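You operate a simulated robot arm through the tools that you are given. There is no shell and no other tool. Be economical: measure what you need, move in short steps, check, and stop when the job is done.

The job below is to be done with a simulated two-armed robot. You get a single attempt, and the scene is never put back.

Task
Box the wrapped coil from the stand and seal the carton with the label the job card names.
Fine: use the open carton; lift the film arm first; fold both flaps down; the label lies across the seam.

Only the result counts: the job must be done as asked and must still hold three seconds after the hand-in. Knocking over, shifting, dropping, spilling or breaking anything else fails it. A push-on lid holds only when it is set on centred and level and pressed home; a screw cap is set on level and turned clockwise until tight. Flat cloth is picked up by pressing the open fingertips on it (5 to 10 N) and closing them slowly along it; thin cloth reads only 2 to 8 mm in the jaws.

Robot
Two 7-joint arms with two-finger grippers on one trunk, on a base that drives. Base frame: it is fixed to the floor where the robot stands at the start and does not move with it; the origin is under the middle of the robot, x ahead of it, y to its left, z up. Readings come in cm, degrees, newtons and seconds.
The left shoulder is at the start at [9.1, 17.5, 104.4], the right one opposite. With the tool pointing down near the work surface each hand reaches from about 30 to 90 cm from the robot's upright axis, wherever it stands, measured 20 degrees to its own side. Places, roughly: film arm [60, -20, 90]; narrow flap of the carton [50, 60, 90]; orange lever of the wrap stand [40, -10, 80]; wide flap of the carton [50, 20, 90]. Payload 2.94 kg a hand.
Tool frame (each hand has its own): the origin (TCP) lies between the finger pads and is the grasp point; the fingertips stand 3 cm ahead of it; z points along the fingers, y is the line along which they close. Largest opening 13.8 cm; the body of the gripper starts 10.9 cm behind the TCP.
Orientation is that of the tool frame in the base frame, as a unit quaternion [x, y, z, w]. With the fingers straight down and closing along the base's y, the tool's x points along the base's -x, its y along +y and its z along -z.

Tools
- The arms move only by the tool drive_tool. It takes "left_commands", "right_commands" or both (then of equal length, played together; a hand with none holds still); each is a list of rows, each an object (a shift or turn left out is 0, a gripper value left out holds the last) with "xyz": the shift along the tool's x, y, z in units of 25 mm (1.0 is 25 mm), a list of three; "dr": the turn, a rotation vector about the tool's x, y, z in units of 5 degrees (1.0 is 5 degrees), a list of three. In form: [{"xyz": [x, y, z], "dr": [wx, wy, wz]}, ...]. A call has 1 to 10 rows; each row shifts and turns the commanded pose from where the row before left it, along the tool's axes as they then stand. "left_hand" and "right_hand" are, for a hand that has rows, the opening, from 0 (shut) to 1 (fully open), set as the call begins (left out, the last holds). A call with a number of a shift or a turn outside -1 to 1 is refused whole. A row lasts 0.2 s, in which the tool goes at most 5 cm and 8.6 degrees; a call with a longer step from one row to the next is refused whole, and so is a gripper value outside its range. Where a pose cannot be reached the arm comes as near as it can. A force on the tool above 90 N (or 10 N above the force at the start of the call, whichever is more), or a blocked arm, ends the call early, and 0.2 s more pass. Each finger halts on what it meets, pressing with about 36 N; the grip force reading is that of the motor and also rises with nothing between the fingers. The clock runs only during rows and for 0.2 s after the last one: add rows that do not move to give the fingers time. The reply holds the time, the measured pose of the TCP, the force on the tool along the base axes, the opening and the grip force, in the units named above and with some noise, with the torque about the TCP (base axes, N m) and any sound that the robot's microphone picked up, and new pictures: "show" is both (left out), scene, wrist or none (wrist: the cameras of the hands that moved).
- Cameras (640 x 400 px; columns grow to the right, rows downward): "scene" is now at [19.39, 4.2, 152.03]; the picture's right is [0.54, -0.84, 0.00], its down [-0.71, -0.46, -0.54] and it looks along [0.45, 0.29, -0.84] (base axes); focal length 214 px, centre (320, 200). "left" rides on the left gripper at [7.1, -1.9, -14.6] in its tool frame; the picture's right is [0.26, 0.96, 0.00], its down [-0.85, 0.23, -0.48] and it looks along [-0.46, 0.12, 0.88] (tool axes); focal length 280 px, centre (320, 200). "right" rides on the right gripper at [7.1, 1.9, -14.6] in its tool frame; the picture's right is [-0.26, 0.97, 0.00], its down [-0.85, -0.23, -0.48] and it looks along [-0.46, -0.13, 0.88] (tool axes); focal length 280 px, centre (320, 200). There is no depth. A picture from a camera that has moved, and an enlarged one, comes with that camera's place and axes in the base frame and with its lens. The place of the scene camera against the robot may be out by one fixed shift of up to 2.5 cm in any direction.
- raise_lower(by): slides the trunk up (or, below 0, down) by that many cm; the arms and the scene camera ride with it, the base frame stays. It gives what a move gives, with no picture.
- drive_base(legs): drives the robot by 1 to 6 legs, each [ahead, turn to the left] in cm and degrees, along the robot's own axes; the way and the turn of a leg run together, so that a leg with both is an arc; at most 150 cm and 180 degrees a leg. The arms and the cameras ride along, it lands a little off, and it stops where it bumps. It gives what a move gives, and a new picture of the scene camera.
- turn_head(pan, tilt): turns the head with the scene camera to pan (to the left, within 120 degrees either way) and tilt (down, from -29 to 69), counted from straight ahead of the robot. It gives what a move gives, and a new picture of the scene camera.
- close_up(camera, box): a new picture of the part [left, top, right, bottom] of that camera's present view, enlarged. It takes no simulated time.
- close_job(): hands the job in; it is judged then, once.

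Go step by step. Nothing tells you exact positions but the pictures and the camera data: compare them with the known pose of the tool, close in by small moves and look again before you grip or let go. The budget is 120 turns and 260 pictures, counting those below and the enlarged ones. Unless the task says otherwise, let go and move clear before handing in, and close with one line.

The tools are called as name(argument=value, ...) on one line, values as JSON. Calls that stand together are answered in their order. drive_tool: Moves the arms, as the interface text tells. Its arguments: {"type":"object","properties":{"left_commands":{"type":"array","items":{"type":"object","properties":{"xyz":{"type":"array","items":{"type":"number"}},"dr":{"type":"array","items":{"type":"number"}}}}},"left_hand":{"type":"number"},"right_commands":{"type":"array","items":{"type":"object","properties":{"xyz":{"type":"array","items":{"type":"number"}},"dr":{"type":"array","items":{"type":"number"}}}}},"right_hand":{"type":"number"},"show":{"type":"string","enum":["both","scene","wrist","none"]}},"required":[]} The other tools are called the same way: raise_lower (by) slides the trunk up or down; drive_base (legs) drives the base; turn_head (pan, tilt) turns the head that bears the scene camera; close_up (camera, box) takes an enlarged picture of a part of a camera's view; close_job () hands the job in.

At the start:

```text
t: 0.0
left_tool_pos: [53.72, 43.14, 124.86]
left_tool_rot: [0.0, 1.0, -0.001, -0.001]
left_wrist_force: [0.2, -0.6, -0.1]
left_torque: [-0.02, 0.0, 0.02]
left_opening: 13.82
left_finger_force: 0.0
right_tool_pos: [50.99, -0.07, 126.34]
right_tool_rot: [0.0, 1.0, 0.001, -0.001]
right_wrist_force: [0.3, 0.4, -0.2]
right_torque: [0.0, -0.02, 0.03]
right_opening: 13.8
right_finger_force: 0.1
trunk travel left (down, up): [-21.9, 51.5]
robot x, y, heading: [-0.25, 0.01, -0.1]
head pan, tilt: [32.9, 57.5]
```

scene: 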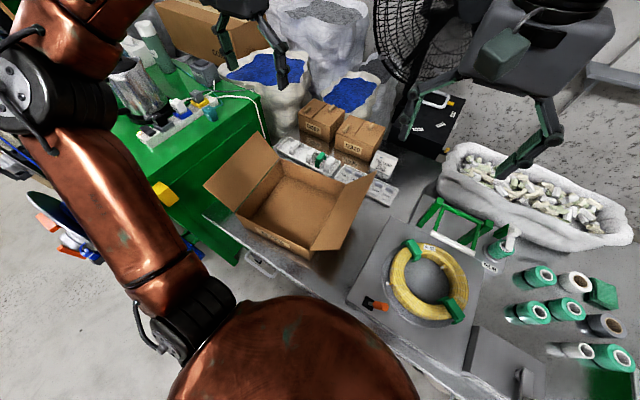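
right: 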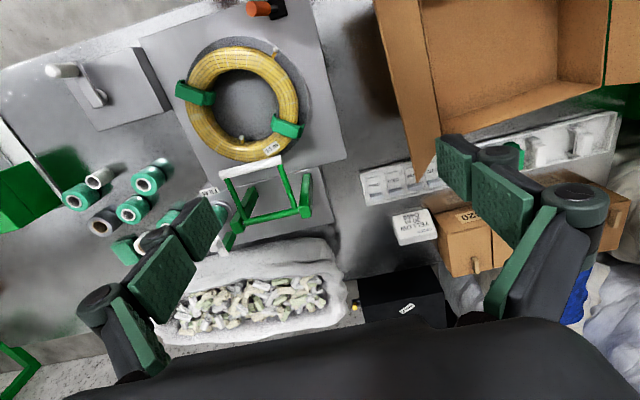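
left: 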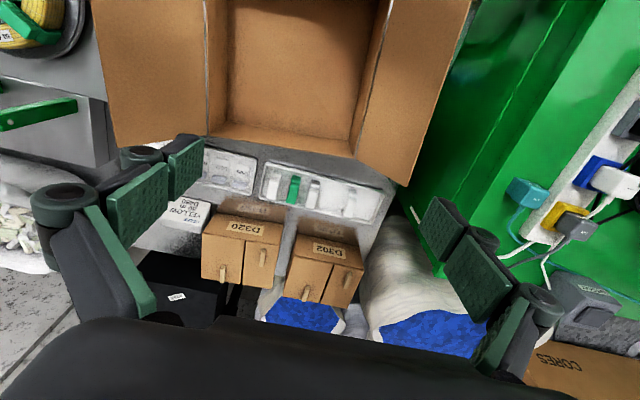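

I see an open carton in the middle, the wrap stand with a yellow coil to the right, the green film arm and the labels behind. I'll look closer at the stand, the labels and the cards.

close_up(camera="scene", box=[340, 180, 540, 350])

close_up(camera="scene", box=[260, 90, 480, 220])

close_up(camera="left", box=[120, 130, 420, 310])

close_up(camera="right", box=[120, 0, 400, 240])

```text
2.35 times, centred on (440, 265) of scene
camera zoom: at [19.39, 4.2, 152.03], right [0.54, -0.84, 0.0], down [-0.71, -0.46, -0.54], along [0.45, 0.29, -0.84], focal length 505 px, centre (38, 47)
```

zoom: 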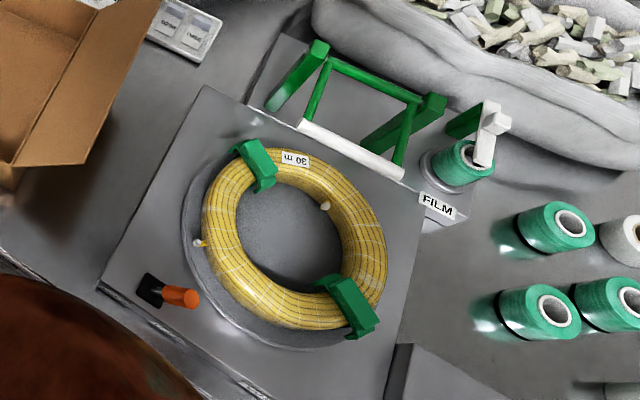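

```text
2.91 times, centred on (370, 155) of scene
camera zoom: at [19.39, 4.2, 152.03], right [0.54, -0.84, 0.0], down [-0.71, -0.46, -0.54], along [0.45, 0.29, -0.84], focal length 624 px, centre (174, 331)
```

zoom: 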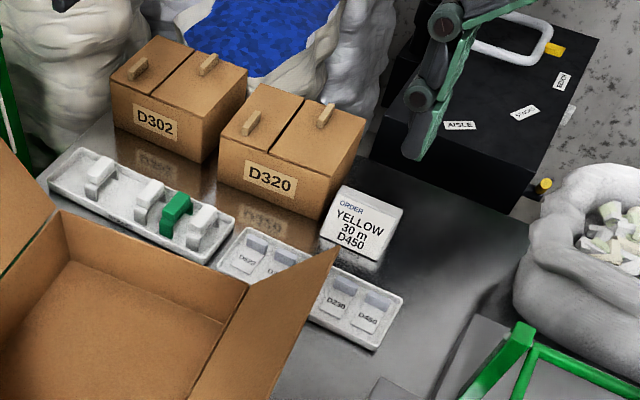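

```text
2.13 times, centred on (270, 220) of left
camera zoom: at [46.65, 41.03, 139.51], right [-0.26, 0.96, 0.0], down [0.85, 0.23, 0.48], along [0.46, 0.12, -0.88], focal length 598 px, centre (427, 157)
```

zoom: 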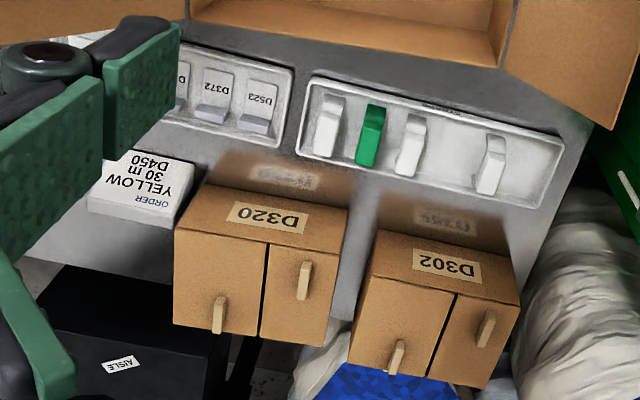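

```text
1.67 times, centred on (260, 120) of right
camera zoom: at [44.1, 1.69, 141.14], right [0.26, 0.97, 0.0], down [0.85, -0.23, 0.47], along [0.46, -0.12, -0.88], focal length 467 px, centre (420, 333)
```

zoom: 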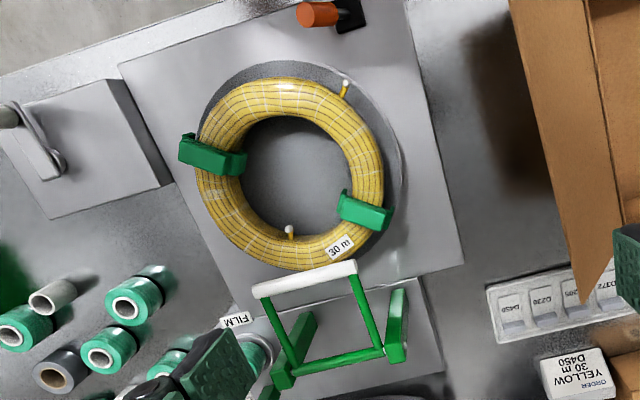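

The order card reads YELLOW 30 m D450, and the D450 label sits at the right end of its tray. By triangulation the film arm's white bar is at about [59.6, -16, 92.5] and the coil centre is near [50, -16]. I'll look at the carton next.

turn_head(pan=45, tilt=50)

turn_head(pan=-5, tilt=50)

```text
t: 0.7
left_tool_pos: [53.67, 43.02, 124.96]
left_tool_rot: [0.0, 1.0, -0.001, 0.0]
left_wrist_force: [-0.4, 0.2, 0.3]
left_torque: [-0.01, -0.01, -0.02]
left_opening: 13.82
left_finger_force: 0.0
right_tool_pos: [50.88, -0.11, 126.46]
right_tool_rot: [0.001, 1.0, 0.001, -0.001]
right_wrist_force: [-0.1, 0.2, 0.0]
right_torque: [0.01, -0.02, -0.03]
right_opening: 13.79
right_finger_force: 0.1
trunk travel left (down, up): [-21.9, 51.5]
robot x, y, heading: [-0.06, 0.07, -0.0]
head pan, tilt: [45.0, 50.0]
camera scene: at [19.01, 5.87, 152.98], right [0.71, -0.71, 0.0], down [-0.54, -0.54, -0.64], along [0.45, 0.45, -0.77], focal length 214 px, centre (320, 200)
```

scene: 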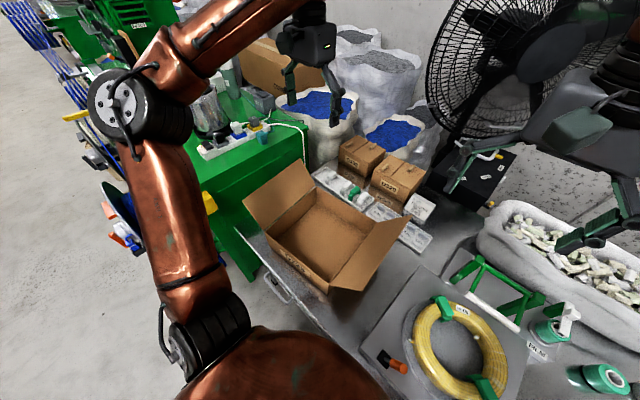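

```text
t: 1.9
left_tool_pos: [53.68, 43.03, 124.88]
left_tool_rot: [0.001, 1.0, 0.0, -0.001]
left_wrist_force: [-0.2, 0.3, -0.4]
left_torque: [-0.02, -0.02, -0.02]
left_opening: 13.78
left_finger_force: 0.1
right_tool_pos: [51.02, -0.1, 126.43]
right_tool_rot: [-0.001, 1.0, 0.001, -0.001]
right_wrist_force: [0.4, 0.3, -0.8]
right_torque: [-0.02, -0.04, -0.03]
right_opening: 13.8
right_finger_force: 0.1
trunk travel left (down, up): [-21.9, 51.5]
robot x, y, heading: [-0.36, -0.06, -0.0]
head pan, tilt: [-5.0, 50.0]
camera scene: at [21.23, -0.23, 152.99], right [-0.09, -1.0, 0.0], down [-0.76, 0.07, -0.64], along [0.64, -0.06, -0.77], focal length 214 px, centre (320, 200)
```

scene: 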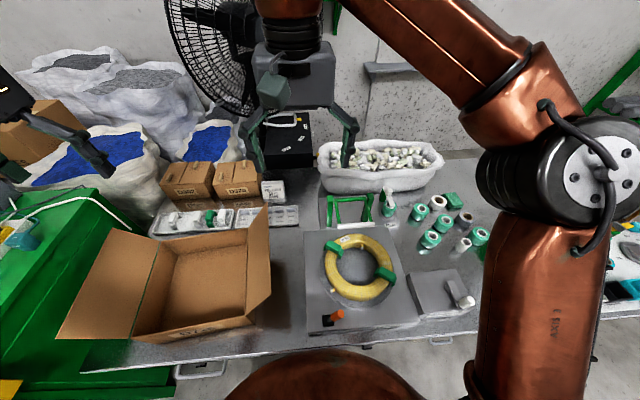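

Film arm first. I'll bring the right hand over the white bar, then turn it so it closes along x.

drive_tool(right_commands=[{"xyz": [-0.34, -0.64, 0.5]}, {"xyz": [-0.34, -0.64, 0.5]}, {"xyz": [-0.34, -0.64, 0.5]}, {"xyz": [-0.34, -0.64, 0.5]}, {"xyz": [-0.34, -0.64, 0.5]}, {"xyz": [-0.34, -0.64, 0.5]}, {"xyz": [-0.34, -0.64, 0.5]}, {"xyz": [-0.34, -0.64, 0.5]}, {"xyz": [-0.34, -0.64, 0.5]}, {"xyz": [-0.34, -0.64, 0.5]}], show="none")

drive_tool(right_commands=[{"dr": [0, 0, 1]}, {"dr": [0, 0, 1]}, {"dr": [0, 0, 1]}, {"dr": [0, 0, 1]}, {"dr": [0, 0, 1]}, {"dr": [0, 0, 1]}, {"dr": [0, 0, 1]}, {"dr": [0, 0, 1]}, {"dr": [0, 0, 1]}], right_hand=0.6, show="none")

drive_tool(right_commands=[{"dr": [0, 0, 1]}, {"dr": [0, 0, 1]}, {"dr": [0, 0, 1]}, {"dr": [0, 0, 1]}, {"dr": [0, 0, 1]}, {"dr": [0, 0, 1]}, {"dr": [0, 0, 1]}, {"dr": [0, 0, 1]}, {"dr": [0, 0, 1]}], show="both")

```text
t: 4.1
left_tool_pos: [53.77, 42.97, 124.98]
left_tool_rot: [0.0, 1.0, 0.0, 0.0]
left_wrist_force: [-0.7, -0.2, -0.4]
left_torque: [-0.01, 0.02, 0.01]
left_opening: 13.8
left_finger_force: 0.1
right_tool_pos: [59.77, -16.32, 114.0]
right_tool_rot: [0.0, 1.0, 0.001, 0.0]
right_wrist_force: [0.3, -0.6, -0.3]
right_torque: [0.01, 0.0, 0.03]
right_opening: 13.81
right_finger_force: 0.1
trunk travel left (down, up): [-21.9, 51.5]
robot x, y, heading: [-0.65, 0.02, -0.1]
head pan, tilt: [-5.0, 50.0]
```

```text
t: 6.1
left_tool_pos: [53.69, 43.1, 124.84]
left_tool_rot: [-0.001, 1.0, 0.0, 0.0]
left_wrist_force: [-0.7, 0.9, 0.0]
left_torque: [0.01, 0.01, 0.01]
left_opening: 13.79
left_finger_force: 0.0
right_tool_pos: [59.51, -16.06, 114.0]
right_tool_rot: [0.383, 0.924, 0.0, -0.001]
right_wrist_force: [-0.3, 0.3, -0.1]
right_torque: [-0.03, 0.04, 0.0]
right_opening: 8.3
right_finger_force: 0.0
trunk travel left (down, up): [-21.9, 51.5]
robot x, y, heading: [0.01, 0.16, 0.1]
head pan, tilt: [-5.0, 50.0]
```

```text
t: 8.1
left_tool_pos: [53.75, 43.12, 124.82]
left_tool_rot: [0.0, 1.0, -0.001, -0.001]
left_wrist_force: [-0.8, -0.2, -0.2]
left_torque: [-0.02, 0.0, 0.04]
left_opening: 13.81
left_finger_force: 0.0
right_tool_pos: [59.44, -16.23, 114.11]
right_tool_rot: [0.708, 0.707, 0.0, -0.003]
right_wrist_force: [1.0, -0.7, 0.0]
right_torque: [0.01, 0.02, 0.01]
right_opening: 8.32
right_finger_force: 0.0
trunk travel left (down, up): [-21.9, 51.5]
robot x, y, heading: [-0.12, -0.13, 0.0]
head pan, tilt: [-5.0, 50.0]
camera scene: at [21.23, -0.27, 152.99], right [-0.09, -1.0, 0.0], down [-0.76, 0.07, -0.64], along [0.64, -0.06, -0.77], focal length 214 px, centre (320, 200)
camera right: at [61.6, -9.23, 128.65], right [0.96, -0.26, 0.0], down [-0.23, -0.85, 0.47], along [-0.13, -0.46, -0.88], focal length 280 px, centre (320, 200)
```

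scene: 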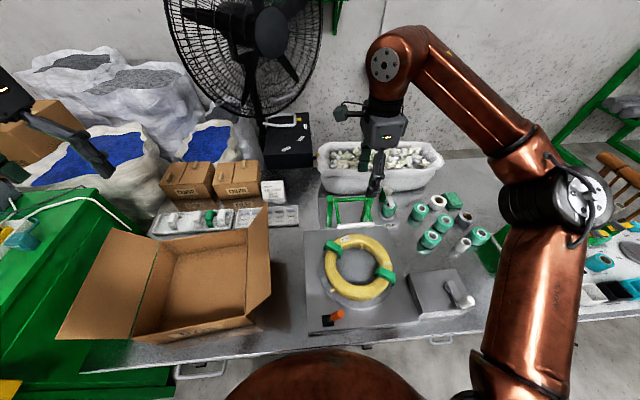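
right: 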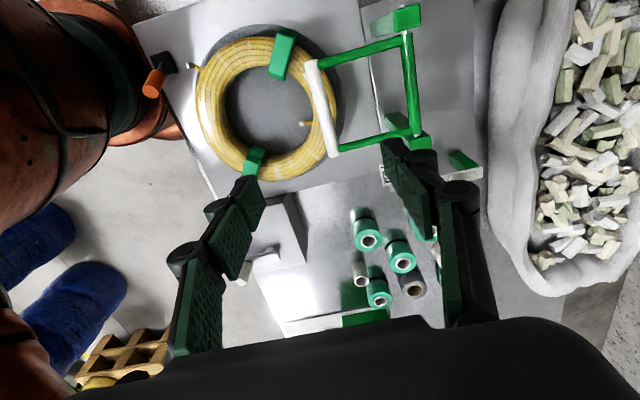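

drive_tool(right_commands=[{"xyz": [0.04, 0.04, 0.84]}, {"xyz": [0.04, 0.04, 0.84]}, {"xyz": [0.04, 0.04, 0.84]}, {"xyz": [0.04, 0.04, 0.84]}, {"xyz": [0.04, 0.04, 0.84]}, {"xyz": [0, 0, 0.84]}, {"xyz": [0, 0, 0.84]}, {"xyz": [0, 0, 0.84]}, {"xyz": [0, 0, 0.84]}, {"xyz": [0, 0, 0.6]}], right_hand=0.5, show="both")

```text
t: 10.3
left_tool_pos: [53.82, 43.01, 124.86]
left_tool_rot: [0.0, 1.0, 0.0, 0.0]
left_wrist_force: [0.2, 0.8, 0.3]
left_torque: [-0.01, 0.01, 0.03]
left_opening: 13.78
left_finger_force: 0.0
right_tool_pos: [60.2, -15.65, 93.27]
right_tool_rot: [0.707, 0.707, 0.001, -0.001]
right_wrist_force: [-0.3, 0.1, -0.7]
right_torque: [-0.01, -0.02, -0.01]
right_opening: 6.9
right_finger_force: 0.1
trunk travel left (down, up): [-21.9, 51.5]
robot x, y, heading: [0.03, -0.18, -0.1]
head pan, tilt: [-5.0, 50.0]
camera scene: at [21.26, -0.28, 152.98], right [-0.09, -1.0, 0.0], down [-0.76, 0.07, -0.64], along [0.64, -0.06, -0.77], focal length 214 px, centre (320, 200)
camera right: at [62.18, -8.72, 108.04], right [0.97, -0.26, 0.0], down [-0.23, -0.85, 0.47], along [-0.13, -0.46, -0.88], focal length 280 px, centre (320, 200)
```

scene: 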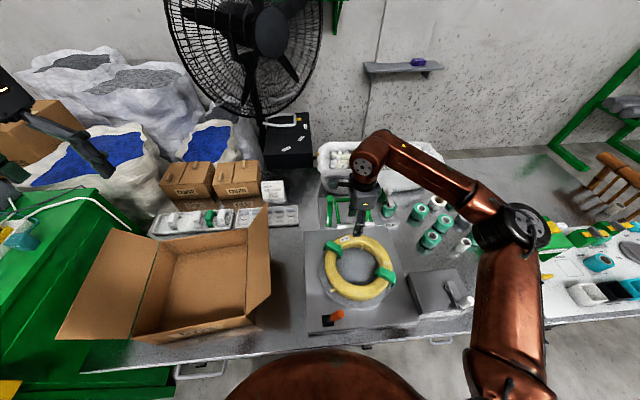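
right: 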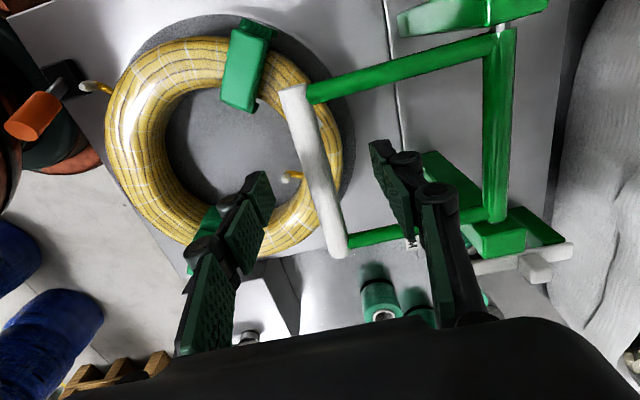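

drive_tool(right_commands=[{}, {}, {}, {}, {}, {}], right_hand=0.0, show="wrist")

```text
t: 11.7
left_tool_pos: [53.57, 43.07, 124.92]
left_tool_rot: [0.0, 1.0, -0.001, 0.001]
left_wrist_force: [0.7, -0.4, 0.4]
left_torque: [-0.01, -0.02, -0.04]
left_opening: 13.79
left_finger_force: 0.0
right_tool_pos: [59.91, -15.63, 93.45]
right_tool_rot: [0.707, 0.707, 0.0, -0.001]
right_wrist_force: [-11.3, 0.7, -2.0]
right_torque: [-0.04, 0.43, -0.47]
right_opening: 1.71
right_finger_force: 42.8
trunk travel left (down, up): [-21.9, 51.5]
robot x, y, heading: [-0.08, -0.23, -0.2]
head pan, tilt: [-5.0, 50.0]
camera right: at [62.04, -8.7, 108.09], right [0.97, -0.26, 0.0], down [-0.23, -0.85, 0.48], along [-0.13, -0.46, -0.88], focal length 280 px, centre (320, 200)
```

right: 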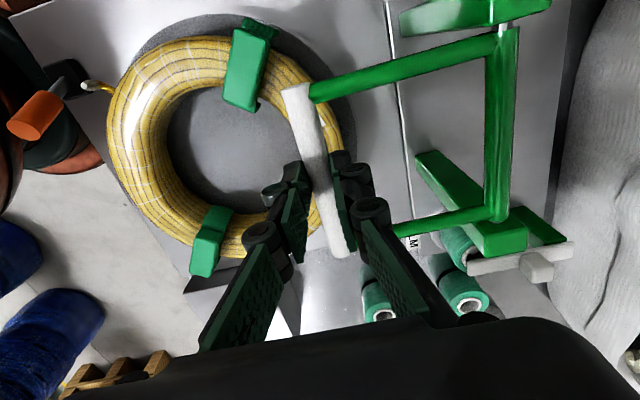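

drive_tool(right_commands=[{"xyz": [0, -0.02, -0.375]}, {"xyz": [0, -0.02, -0.375]}, {"xyz": [0, 0.045, -0.36]}, {"xyz": [0, 0.045, -0.36]}, {"xyz": [0, 0.105, -0.35]}, {"xyz": [0, 0.105, -0.35]}], show="wrist")

```text
t: 13.1
left_tool_pos: [53.75, 43.04, 124.87]
left_tool_rot: [0.0, 1.0, 0.0, 0.001]
left_wrist_force: [-0.1, 0.0, 0.0]
left_torque: [0.02, 0.01, 0.01]
left_opening: 13.82
left_finger_force: 0.1
right_tool_pos: [60.54, -15.58, 98.89]
right_tool_rot: [0.707, 0.707, 0.002, 0.0]
right_wrist_force: [0.3, 0.1, -0.7]
right_torque: [0.01, 0.0, 0.01]
right_opening: 0.03
right_finger_force: 27.8
trunk travel left (down, up): [-21.9, 51.5]
robot x, y, heading: [0.08, -0.0, 0.2]
head pan, tilt: [-5.0, 50.0]
camera right: at [62.78, -8.61, 113.59], right [0.97, -0.26, 0.0], down [-0.23, -0.85, 0.47], along [-0.13, -0.46, -0.88], focal length 280 px, centre (320, 200)
```

right: 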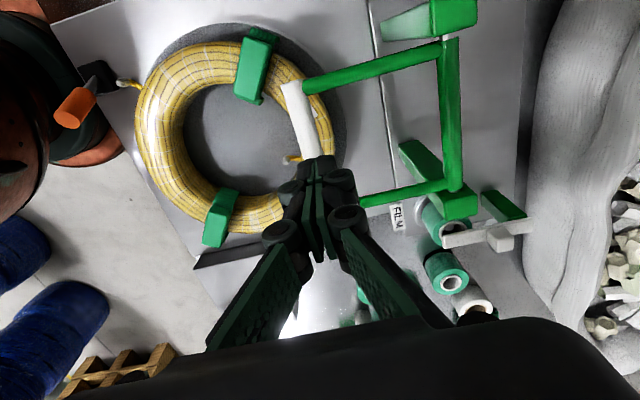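

The bar slipped out of the vertical grip. I'll tilt the hand 45° so that the lower finger carries the bar.

drive_tool(right_commands=[{"xyz": [0, -0.8, 0]}, {"xyz": [0, -0.8, 0]}, {"xyz": [0, -0.9, 0]}], right_hand=0.32, show="none")

drive_tool(right_commands=[{"dr": [-1, 0, 0]}, {"dr": [-1, 0, 0]}, {"dr": [-1, 0, 0]}, {"dr": [-1, 0, 0]}, {"dr": [-1, 0, 0]}, {"dr": [-1, 0, 0]}, {"dr": [-1, 0, 0]}, {"dr": [-1, 0, 0]}, {"dr": [-1, 0, 0]}], show="both")

```text
t: 13.9
left_tool_pos: [53.63, 43.1, 124.97]
left_tool_rot: [0.0, 1.0, 0.0, 0.0]
left_wrist_force: [0.1, -0.1, 0.2]
left_torque: [-0.01, -0.01, 0.01]
left_opening: 13.81
left_finger_force: 0.0
right_tool_pos: [54.35, -15.7, 98.92]
right_tool_rot: [0.707, 0.707, 0.0, 0.0]
right_wrist_force: [0.0, -0.4, 0.9]
right_torque: [-0.04, 0.01, -0.01]
right_opening: 4.42
right_finger_force: 0.2
trunk travel left (down, up): [-21.9, 51.5]
robot x, y, heading: [0.03, 0.17, 0.1]
head pan, tilt: [-5.0, 50.0]
```

```text
t: 15.9
left_tool_pos: [53.59, 43.02, 124.86]
left_tool_rot: [0.0, 1.0, -0.001, 0.0]
left_wrist_force: [0.0, 0.3, 0.0]
left_torque: [0.01, 0.0, 0.0]
left_opening: 13.8
left_finger_force: 0.1
right_tool_pos: [54.45, -15.49, 98.96]
right_tool_rot: [0.653, 0.653, 0.272, 0.27]
right_wrist_force: [-0.4, -0.7, 0.3]
right_torque: [-0.05, 0.01, -0.01]
right_opening: 4.43
right_finger_force: 0.0
trunk travel left (down, up): [-21.9, 51.5]
robot x, y, heading: [-0.23, 0.0, -0.3]
head pan, tilt: [-5.0, 50.0]
camera scene: at [21.22, -0.28, 152.99], right [-0.09, -1.0, 0.0], down [-0.76, 0.07, -0.64], along [0.64, -0.06, -0.77], focal length 214 px, centre (320, 200)
camera right: at [45.59, -8.69, 110.78], right [0.68, -0.26, 0.68], down [-0.5, -0.85, 0.17], along [0.53, -0.46, -0.71], focal length 280 px, centre (320, 200)
```

scene: 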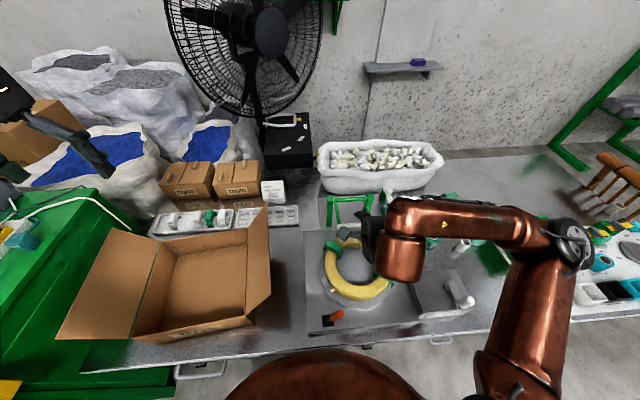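
right: 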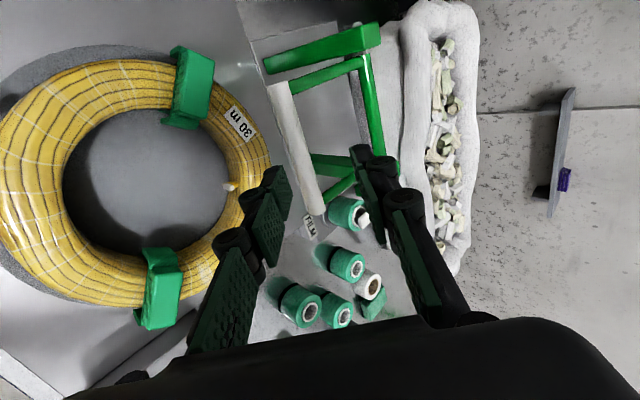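

drive_tool(right_commands=[{"xyz": [0, -0.34, 0.4]}, {"xyz": [0, -0.34, 0.4]}, {"xyz": [0, 0, 0.8]}, {"xyz": [0, 0, 0.8]}], show="wrist")

```text
t: 16.9
left_tool_pos: [53.63, 43.0, 124.84]
left_tool_rot: [0.0, 1.0, 0.0, 0.0]
left_wrist_force: [0.9, -0.8, 0.3]
left_torque: [0.01, 0.01, 0.04]
left_opening: 13.82
left_finger_force: 0.0
right_tool_pos: [57.48, -15.49, 93.34]
right_tool_rot: [0.654, 0.653, 0.271, 0.27]
right_wrist_force: [0.1, -0.3, -0.6]
right_torque: [0.0, -0.03, 0.0]
right_opening: 4.41
right_finger_force: 0.0
trunk travel left (down, up): [-21.9, 51.5]
robot x, y, heading: [0.03, -0.32, 0.0]
head pan, tilt: [-5.0, 50.0]
camera right: at [48.74, -8.61, 105.28], right [0.68, -0.26, 0.68], down [-0.5, -0.85, 0.17], along [0.53, -0.46, -0.71], focal length 280 px, centre (320, 200)
```

right: 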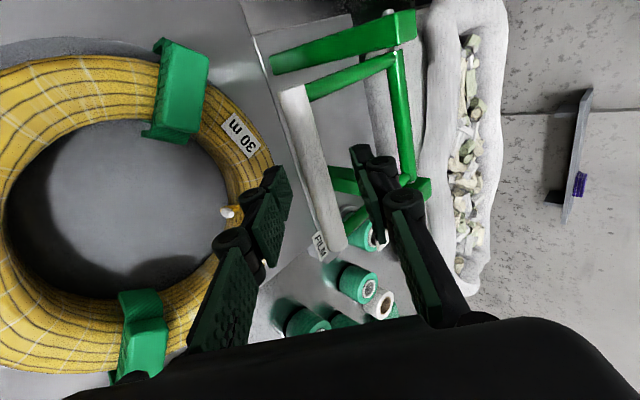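

drive_tool(right_commands=[{"xyz": [0, -0.06, 0.8]}, {"xyz": [0, -0.05, 0.8]}], show="none")

drive_tool(right_commands=[{}, {}, {}, {}, {}], right_hand=0.0, show="wrist")

```text
t: 17.5
left_tool_pos: [53.72, 43.02, 124.84]
left_tool_rot: [0.001, 1.0, -0.001, 0.0]
left_wrist_force: [0.1, 0.2, 0.1]
left_torque: [-0.01, 0.01, -0.02]
left_opening: 13.8
left_finger_force: 0.0
right_tool_pos: [60.26, -15.57, 90.43]
right_tool_rot: [0.654, 0.653, 0.271, 0.27]
right_wrist_force: [-0.2, 0.0, -0.6]
right_torque: [0.01, 0.02, 0.0]
right_opening: 4.44
right_finger_force: 0.0
trunk travel left (down, up): [-21.9, 51.5]
robot x, y, heading: [0.27, -0.03, 0.0]
head pan, tilt: [-5.0, 50.0]
```

```text
t: 18.7
left_tool_pos: [53.76, 43.07, 124.85]
left_tool_rot: [-0.001, 1.0, 0.0, -0.001]
left_wrist_force: [-0.5, 0.2, -0.1]
left_torque: [-0.02, 0.01, 0.02]
left_opening: 13.81
left_finger_force: 0.0
right_tool_pos: [60.25, -15.62, 90.52]
right_tool_rot: [0.654, 0.652, 0.272, 0.27]
right_wrist_force: [-1.0, -0.1, -0.8]
right_torque: [0.02, 0.02, 0.11]
right_opening: 1.71
right_finger_force: 41.5
trunk travel left (down, up): [-21.9, 51.5]
robot x, y, heading: [-0.03, -0.04, 0.2]
head pan, tilt: [-5.0, 50.0]
camera right: at [51.43, -8.64, 102.22], right [0.68, -0.26, 0.68], down [-0.5, -0.85, 0.17], along [0.53, -0.46, -0.71], focal length 280 px, centre (320, 200)
```

right: 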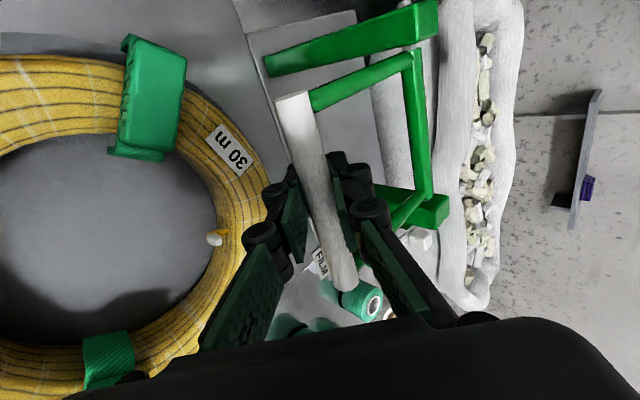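

drive_tool(right_commands=[{"xyz": [0, 0.243, -0.252]}, {"xyz": [0, 0.243, -0.252]}, {"xyz": [0, 0.283, -0.204]}, {"xyz": [0, 0.283, -0.204]}, {"xyz": [0, 0.312, -0.154]}, {"xyz": [0, 0.312, -0.154]}, {"xyz": [0, 0.335, -0.095]}, {"xyz": [0, 0.335, -0.095]}], right_hand=0.145, show="wrist")

```text
t: 20.5
left_tool_pos: [53.69, 42.92, 124.92]
left_tool_rot: [0.0, 1.0, 0.001, 0.0]
left_wrist_force: [0.5, 1.1, -0.4]
left_torque: [-0.01, 0.06, -0.02]
left_opening: 13.78
left_finger_force: 0.0
right_tool_pos: [61.91, -15.64, 97.06]
right_tool_rot: [0.654, 0.653, 0.27, 0.269]
right_wrist_force: [-1.7, -0.7, -1.4]
right_torque: [0.01, 0.02, -0.05]
right_opening: 2.11
right_finger_force: 1.0
trunk travel left (down, up): [-21.9, 51.5]
robot x, y, heading: [-0.19, -0.01, 0.1]
head pan, tilt: [-5.0, 50.0]
camera right: at [53.07, -8.67, 108.91], right [0.68, -0.26, 0.68], down [-0.5, -0.85, 0.17], along [0.53, -0.46, -0.71], focal length 280 px, centre (320, 200)
```

right: 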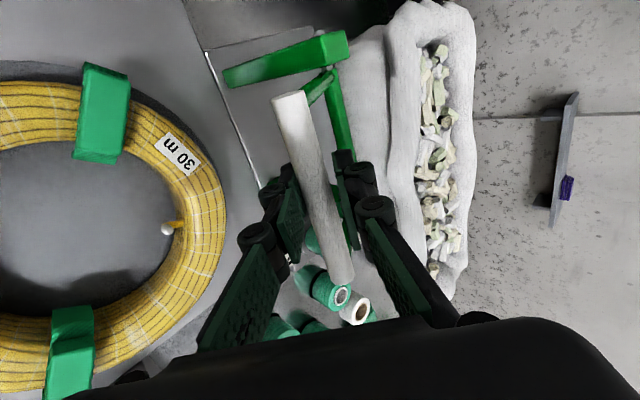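

The bar is riding up with the fingers, so I'll carry on along the arc.

drive_tool(right_commands=[{"xyz": [0, 0.348, -0.037]}, {"xyz": [0, 0.348, -0.037]}, {"xyz": [0, 0.347, 0.024]}, {"xyz": [0, 0.347, 0.024]}, {"xyz": [0, 0.34, 0.085]}, {"xyz": [0, 0.34, 0.085]}, {"xyz": [0, 0.317, 0.142]}, {"xyz": [0, 0.317, 0.142]}], show="wrist")

drive_tool(right_commands=[{"xyz": [0, 0.29, 0.194]}, {"xyz": [0, 0.29, 0.194]}, {"xyz": [0, 0.25, 0.243]}, {"xyz": [0, 0.25, 0.243]}], show="both")

```text
t: 22.3
left_tool_pos: [53.65, 43.04, 124.89]
left_tool_rot: [0.0, 1.0, 0.0, 0.0]
left_wrist_force: [-0.3, -0.8, -0.4]
left_torque: [-0.03, -0.02, 0.02]
left_opening: 13.81
left_finger_force: 0.0
right_tool_pos: [67.29, -15.69, 101.1]
right_tool_rot: [0.654, 0.653, 0.27, 0.269]
right_wrist_force: [-0.5, 1.0, 0.1]
right_torque: [-0.03, 0.0, -0.02]
right_opening: 2.06
right_finger_force: 0.5
trunk travel left (down, up): [-21.9, 51.5]
robot x, y, heading: [0.33, -0.31, 0.1]
head pan, tilt: [-5.0, 50.0]
camera right: at [58.49, -8.65, 112.89], right [0.68, -0.26, 0.68], down [-0.5, -0.85, 0.17], along [0.53, -0.46, -0.71], focal length 280 px, centre (320, 200)
```

right: 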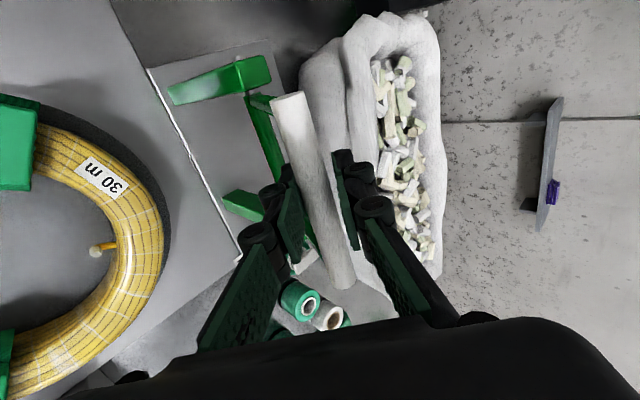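

```text
t: 23.3
left_tool_pos: [53.8, 43.15, 124.86]
left_tool_rot: [0.0, 1.0, 0.0, 0.0]
left_wrist_force: [0.4, 0.4, 0.4]
left_torque: [-0.01, 0.0, 0.0]
left_opening: 13.79
left_finger_force: 0.0
right_tool_pos: [70.65, -15.77, 101.49]
right_tool_rot: [0.653, 0.653, 0.271, 0.27]
right_wrist_force: [0.5, 0.1, -0.5]
right_torque: [0.0, -0.01, -0.02]
right_opening: 2.02
right_finger_force: 0.1
trunk travel left (down, up): [-21.9, 51.5]
robot x, y, heading: [0.05, 0.05, 0.1]
head pan, tilt: [-5.0, 50.0]
camera scene: at [21.23, -0.27, 152.99], right [-0.09, -1.0, 0.0], down [-0.76, 0.07, -0.64], along [0.64, -0.06, -0.77], focal length 214 px, centre (320, 200)
camera right: at [61.87, -8.79, 113.22], right [0.68, -0.26, 0.68], down [-0.5, -0.85, 0.17], along [0.53, -0.46, -0.71], focal length 280 px, centre (320, 200)
```

scene: 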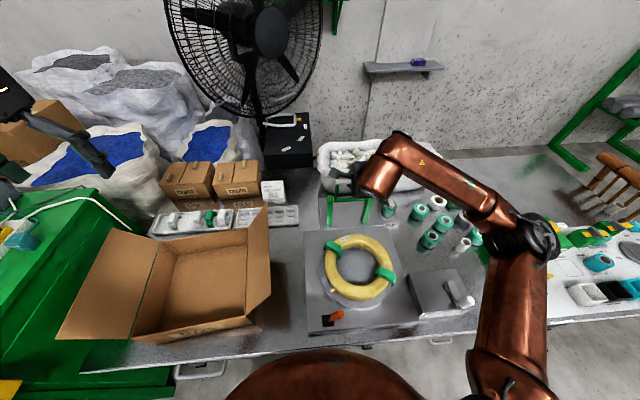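
right: 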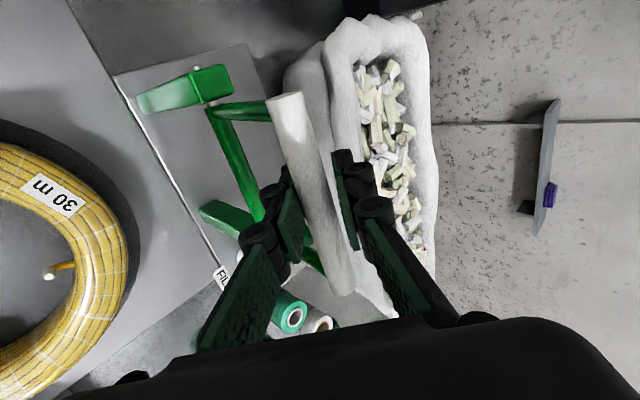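

drive_tool(right_commands=[{"xyz": [0, 0.203, 0.283]}, {"xyz": [0, 0.203, 0.283]}, {"xyz": [0, 0.154, 0.312]}, {"xyz": [0, 0.154, 0.312]}], show="wrist")

```text
t: 24.3
left_tool_pos: [53.73, 43.15, 124.86]
left_tool_rot: [-0.001, 1.0, -0.001, 0.0]
left_wrist_force: [-0.6, 0.0, 0.1]
left_torque: [0.0, -0.03, 0.0]
left_opening: 13.77
left_finger_force: 0.0
right_tool_pos: [74.1, -15.56, 100.7]
right_tool_rot: [0.654, 0.653, 0.271, 0.269]
right_wrist_force: [-0.4, 0.0, -0.3]
right_torque: [-0.01, 0.01, 0.01]
right_opening: 2.03
right_finger_force: 0.3
trunk travel left (down, up): [-21.9, 51.5]
robot x, y, heading: [-0.19, -0.2, 0.1]
head pan, tilt: [-5.0, 50.0]
camera right: at [65.37, -8.53, 112.54], right [0.68, -0.26, 0.68], down [-0.5, -0.85, 0.17], along [0.53, -0.46, -0.71], focal length 280 px, centre (320, 200)
```

right: 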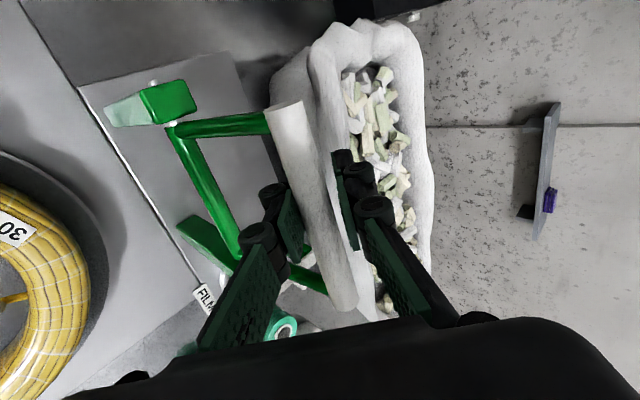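

drive_tool(right_commands=[{"xyz": [0, 0.095, 0.335]}, {"xyz": [0, 0.095, 0.335]}], show="wrist")

```text
t: 24.9
left_tool_pos: [53.69, 43.08, 124.85]
left_tool_rot: [0.0, 1.0, 0.0, -0.001]
left_wrist_force: [0.6, -0.3, -0.5]
left_torque: [-0.03, 0.01, 0.0]
left_opening: 13.8
left_finger_force: 0.0
right_tool_pos: [75.66, -15.57, 99.74]
right_tool_rot: [0.654, 0.653, 0.271, 0.27]
right_wrist_force: [0.8, -0.8, 0.4]
right_torque: [-0.01, 0.0, 0.0]
right_opening: 1.99
right_finger_force: 0.0
trunk travel left (down, up): [-21.9, 51.5]
robot x, y, heading: [-0.16, -0.08, 0.1]
head pan, tilt: [-5.0, 50.0]
camera right: at [66.81, -8.63, 111.59], right [0.68, -0.26, 0.68], down [-0.5, -0.85, 0.17], along [0.53, -0.46, -0.71], focal length 280 px, centre (320, 200)
```

right: 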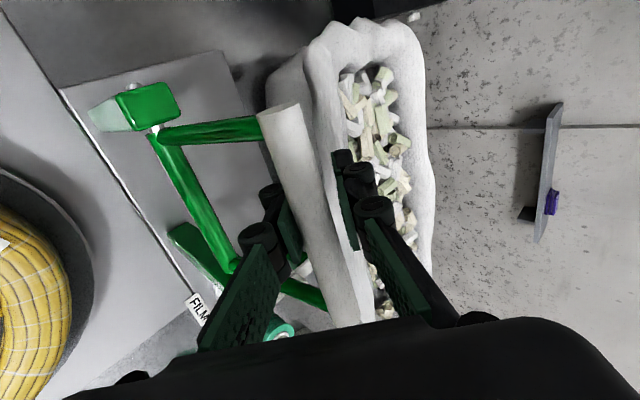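

drive_tool(right_commands=[{}, {}, {"xyz": [0, 0, -0.8]}, {"xyz": [0, 0, -0.8]}, {"xyz": [0, 0, -0.8]}, {"xyz": [0, 0, -0.8]}], right_hand=0.35, show="both")

```text
t: 26.3
left_tool_pos: [53.53, 43.08, 124.9]
left_tool_rot: [-0.001, 1.0, 0.0, 0.0]
left_wrist_force: [0.8, 0.0, -0.2]
left_torque: [-0.02, -0.01, 0.01]
left_opening: 13.8
left_finger_force: 0.1
right_tool_pos: [69.98, -15.46, 105.69]
right_tool_rot: [0.653, 0.654, 0.271, 0.269]
right_wrist_force: [-0.6, 1.4, -0.1]
right_torque: [-0.01, -0.02, -0.03]
right_opening: 4.83
right_finger_force: 0.1
trunk travel left (down, up): [-21.9, 51.5]
robot x, y, heading: [0.16, -0.03, -0.0]
head pan, tilt: [-5.0, 50.0]
camera scene: at [21.19, -0.25, 153.0], right [-0.09, -1.0, 0.0], down [-0.76, 0.07, -0.64], along [0.64, -0.06, -0.77], focal length 214 px, centre (320, 200)
camera right: at [61.21, -8.54, 117.42], right [0.68, -0.26, 0.68], down [-0.5, -0.85, 0.17], along [0.53, -0.46, -0.71], focal length 280 px, centre (320, 200)
```

scene: 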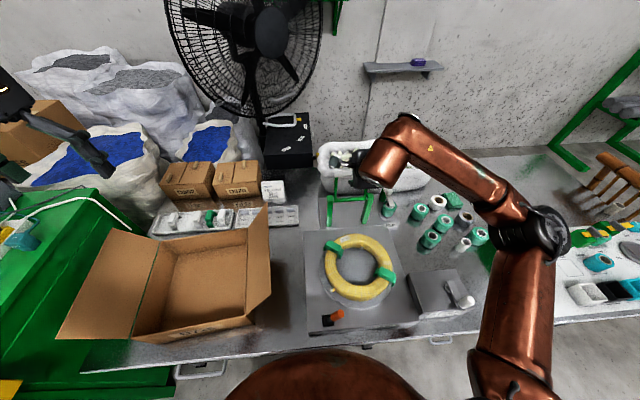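
right: 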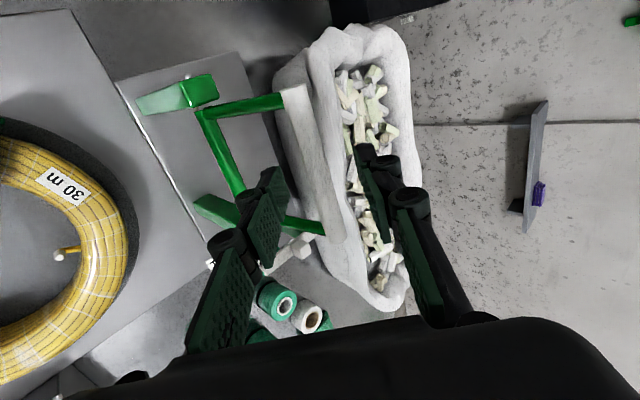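

The film arm now rests back past vertical. Next I'll untilt the right hand and move it over towards the orange lever.

drive_tool(right_commands=[{"xyz": [0, -0.8, -0.8], "dr": [1, 0, 0]}, {"xyz": [0, -0.8, -0.8], "dr": [1, 0, 0]}, {"xyz": [0, -0.6, -0.6], "dr": [1, 0, 0]}, {"xyz": [0, -0.6, 0], "dr": [1, 0, 0]}, {"xyz": [0, -0.6, 0], "dr": [1, 0, 0]}, {"xyz": [0, -0.6, 0], "dr": [1, 0, 0]}, {"xyz": [0, -0.6, 0], "dr": [1, 0, 0]}, {"xyz": [0, -0.6, 0], "dr": [1, 0, 0]}, {"xyz": [0, -0.6, 0], "dr": [1, 0, 0]}], show="none")

drive_tool(right_commands=[{"xyz": [0, -0.5, 0], "dr": [0, 0, -1]}, {"xyz": [0, -0.5, 0], "dr": [0, 0, -1]}, {"dr": [0, 0, -1]}, {"dr": [0, 0, -1]}, {"dr": [0, 0, -1]}, {"dr": [0, 0, -1]}, {"dr": [0, 0, -1]}, {"dr": [0, 0, -1]}, {"dr": [0, 0, -1]}], show="none")

drive_tool(right_commands=[{"dr": [0, 0, -1]}, {"dr": [0, 0, -1]}, {"dr": [0, 0, -1]}, {"dr": [0, 0, -1]}, {"dr": [0, 0, -1]}, {"dr": [0, 0, -1]}, {"dr": [0, 0, -1]}, {"dr": [0, 0, -1]}, {"dr": [0, 0, -1]}], show="both")

```text
t: 28.3
left_tool_pos: [53.73, 42.95, 124.81]
left_tool_rot: [0.0, 1.0, 0.001, 0.0]
left_wrist_force: [0.1, -0.1, 0.2]
left_torque: [0.01, 0.01, 0.0]
left_opening: 13.78
left_finger_force: 0.0
right_tool_pos: [53.87, -15.46, 103.32]
right_tool_rot: [0.707, 0.707, 0.001, -0.001]
right_wrist_force: [0.1, 1.1, 0.4]
right_torque: [-0.03, 0.01, -0.01]
right_opening: 4.83
right_finger_force: 0.1
trunk travel left (down, up): [-21.9, 51.5]
robot x, y, heading: [-0.17, -0.26, 0.1]
head pan, tilt: [-5.0, 50.0]
```

```text
t: 30.3
left_tool_pos: [53.74, 42.95, 124.83]
left_tool_rot: [-0.001, 1.0, 0.0, 0.001]
left_wrist_force: [-0.2, 0.6, -0.7]
left_torque: [0.02, 0.01, 0.0]
left_opening: 13.82
left_finger_force: 0.0
right_tool_pos: [51.28, -15.67, 103.33]
right_tool_rot: [0.382, 0.924, 0.001, 0.0]
right_wrist_force: [-0.2, 0.4, -0.3]
right_torque: [-0.01, 0.01, 0.01]
right_opening: 4.82
right_finger_force: 0.0
trunk travel left (down, up): [-21.9, 51.5]
robot x, y, heading: [-0.02, 0.21, -0.3]
head pan, tilt: [-5.0, 50.0]
```

```text
t: 32.3
left_tool_pos: [53.77, 42.98, 124.87]
left_tool_rot: [0.0, 1.0, 0.0, 0.0]
left_wrist_force: [0.0, 0.5, 0.0]
left_torque: [0.0, 0.02, 0.02]
left_opening: 13.8
left_finger_force: 0.1
right_tool_pos: [51.31, -15.7, 103.37]
right_tool_rot: [-0.001, 1.0, 0.001, 0.0]
right_wrist_force: [0.4, -0.2, 0.3]
right_torque: [0.03, -0.02, -0.02]
right_opening: 4.85
right_finger_force: 0.1
trunk travel left (down, up): [-21.9, 51.5]
robot x, y, heading: [0.01, -0.06, 0.3]
head pan, tilt: [-5.0, 50.0]
camera scene: at [21.23, -0.27, 152.99], right [-0.09, -1.0, 0.0], down [-0.76, 0.07, -0.64], along [0.64, -0.06, -0.77], focal length 214 px, centre (320, 200)
camera right: at [44.27, -13.95, 118.07], right [0.26, 0.97, 0.0], down [0.85, -0.23, 0.47], along [0.46, -0.12, -0.88], focal length 280 px, centre (320, 200)
```

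scene: 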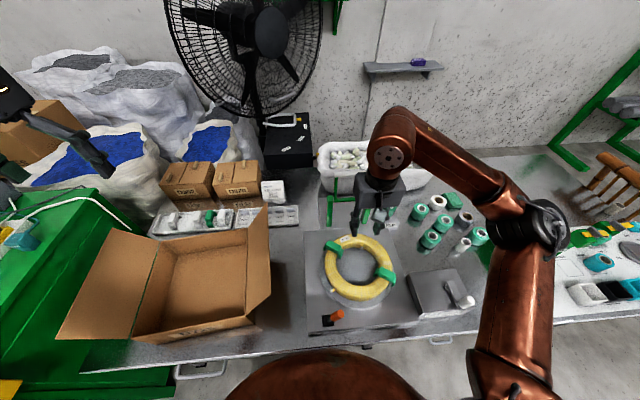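
right: 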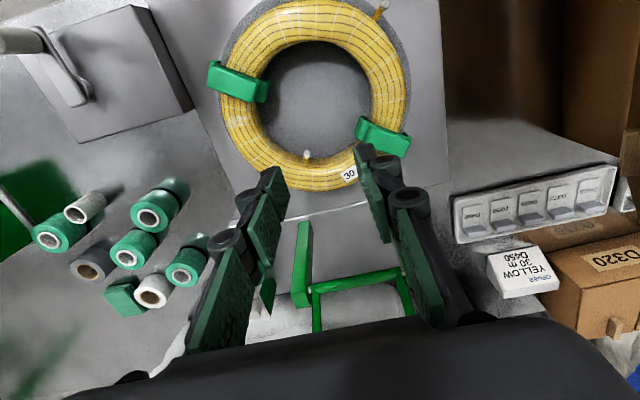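

close_up(camera="scene", box=[290, 220, 410, 340])

close_up(camera="right", box=[440, 150, 640, 300])

close_up(camera="left", box=[80, 0, 480, 200])

```text
3.33 times, centred on (350, 280) of scene
camera zoom: at [21.23, -0.27, 152.99], right [-0.09, -1.0, 0.0], down [-0.76, 0.07, -0.64], along [0.64, -0.06, -0.77], focal length 715 px, centre (220, -67)
```

zoom: 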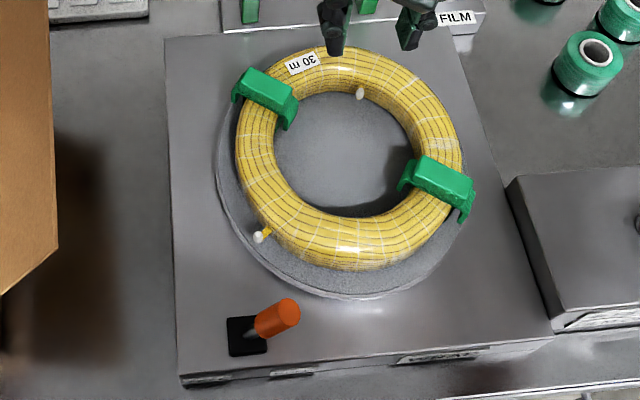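

```text
2.67 times, centred on (540, 225) of right
camera zoom: at [44.27, -13.95, 118.07], right [0.26, 0.97, 0.0], down [0.85, -0.23, 0.47], along [0.46, -0.12, -0.88], focal length 748 px, centre (-267, 133)
```

zoom: 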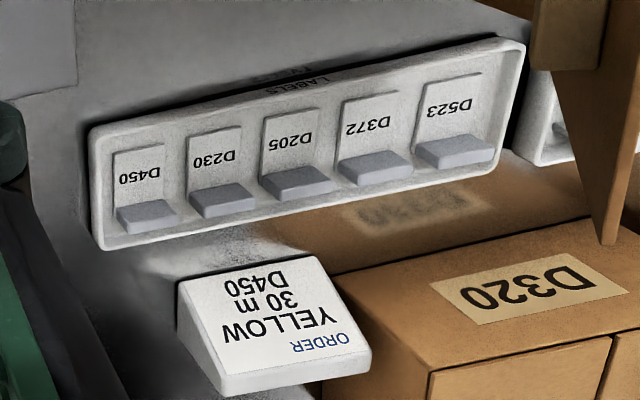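

```text
1.60 times, centred on (280, 100) of left
camera zoom: at [46.65, 41.01, 139.52], right [-0.26, 0.96, 0.0], down [0.85, 0.23, 0.48], along [0.46, 0.12, -0.88], focal length 449 px, centre (384, 360)
```

zoom: 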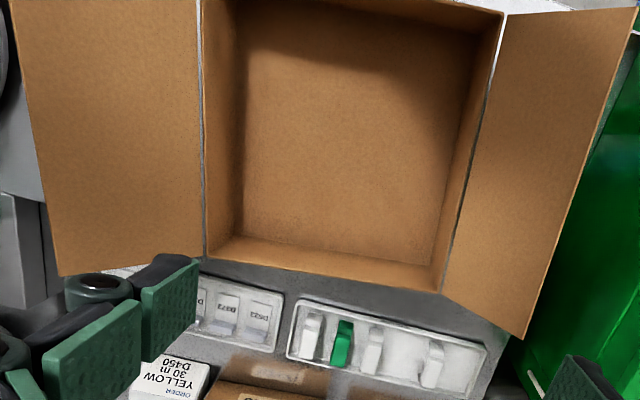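

drive_tool(right_commands=[{"xyz": [0.8, 0, 0]}, {"xyz": [0.8, 0, 0]}, {"xyz": [0.8, 0, 0]}, {"xyz": [0.8, 0, 0]}, {"xyz": [0.8, 0, 0]}, {"xyz": [0.8, 0, 0]}], show="wrist")

close_up(camera="right", box=[160, 0, 480, 200])

```text
t: 33.7
left_tool_pos: [53.77, 43.05, 124.93]
left_tool_rot: [0.0, 1.0, 0.0, 0.0]
left_wrist_force: [-0.4, -0.2, -0.6]
left_torque: [-0.01, -0.01, -0.02]
left_opening: 13.79
left_finger_force: 0.1
right_tool_pos: [39.06, -15.5, 103.58]
right_tool_rot: [0.0, 1.0, 0.0, -0.001]
right_wrist_force: [-1.6, 0.5, 0.2]
right_torque: [-0.04, -0.02, 0.03]
right_opening: 4.85
right_finger_force: 0.0
trunk travel left (down, up): [-21.9, 51.5]
robot x, y, heading: [-0.24, 0.02, -0.1]
head pan, tilt: [-5.0, 50.0]
camera right: at [32.14, -13.77, 118.19], right [0.26, 0.96, 0.0], down [0.85, -0.23, 0.47], along [0.46, -0.12, -0.88], focal length 280 px, centre (320, 200)
```

right: 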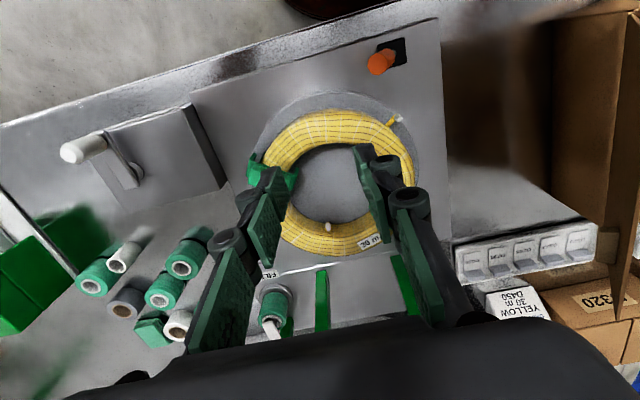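

```text
2.00 times, centred on (320, 100) of right
camera zoom: at [32.14, -13.77, 118.19], right [0.26, 0.96, 0.0], down [0.85, -0.23, 0.47], along [0.46, -0.12, -0.88], focal length 561 px, centre (320, 400)
```

zoom: 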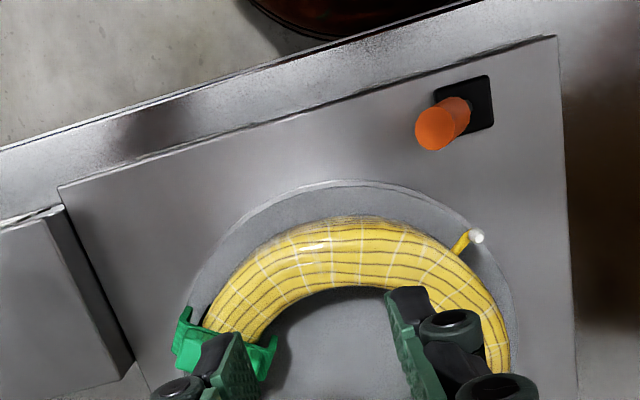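

close_up(camera="left", box=[200, 140, 400, 230])

close_up(camera="scene", box=[320, 225, 420, 315])

```text
3.20 times, centred on (300, 185) of left
camera zoom: at [46.61, 41.01, 139.54], right [-0.26, 0.96, 0.0], down [0.85, 0.23, 0.48], along [0.46, 0.12, -0.88], focal length 897 px, centre (384, 248)
```

zoom: 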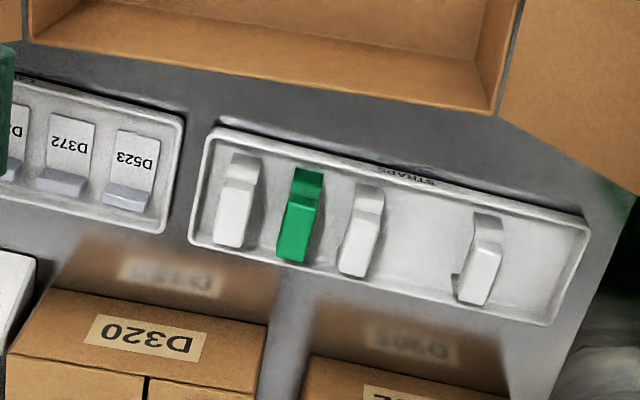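

```text
4.44 times, centred on (370, 270) of scene
camera zoom: at [21.19, -0.27, 153.0], right [-0.09, -1.0, 0.0], down [-0.76, 0.07, -0.64], along [0.64, -0.06, -0.77], focal length 953 px, centre (98, -111)
```

zoom: 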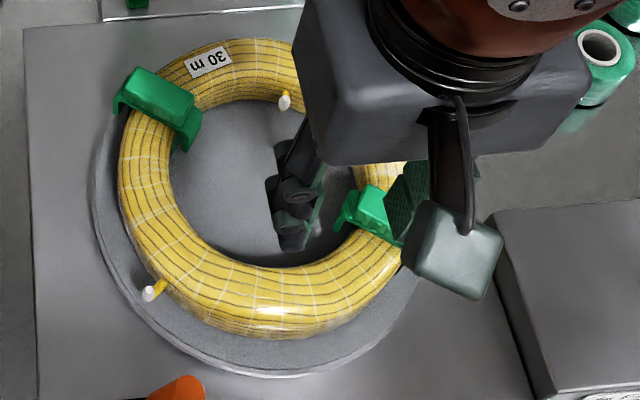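

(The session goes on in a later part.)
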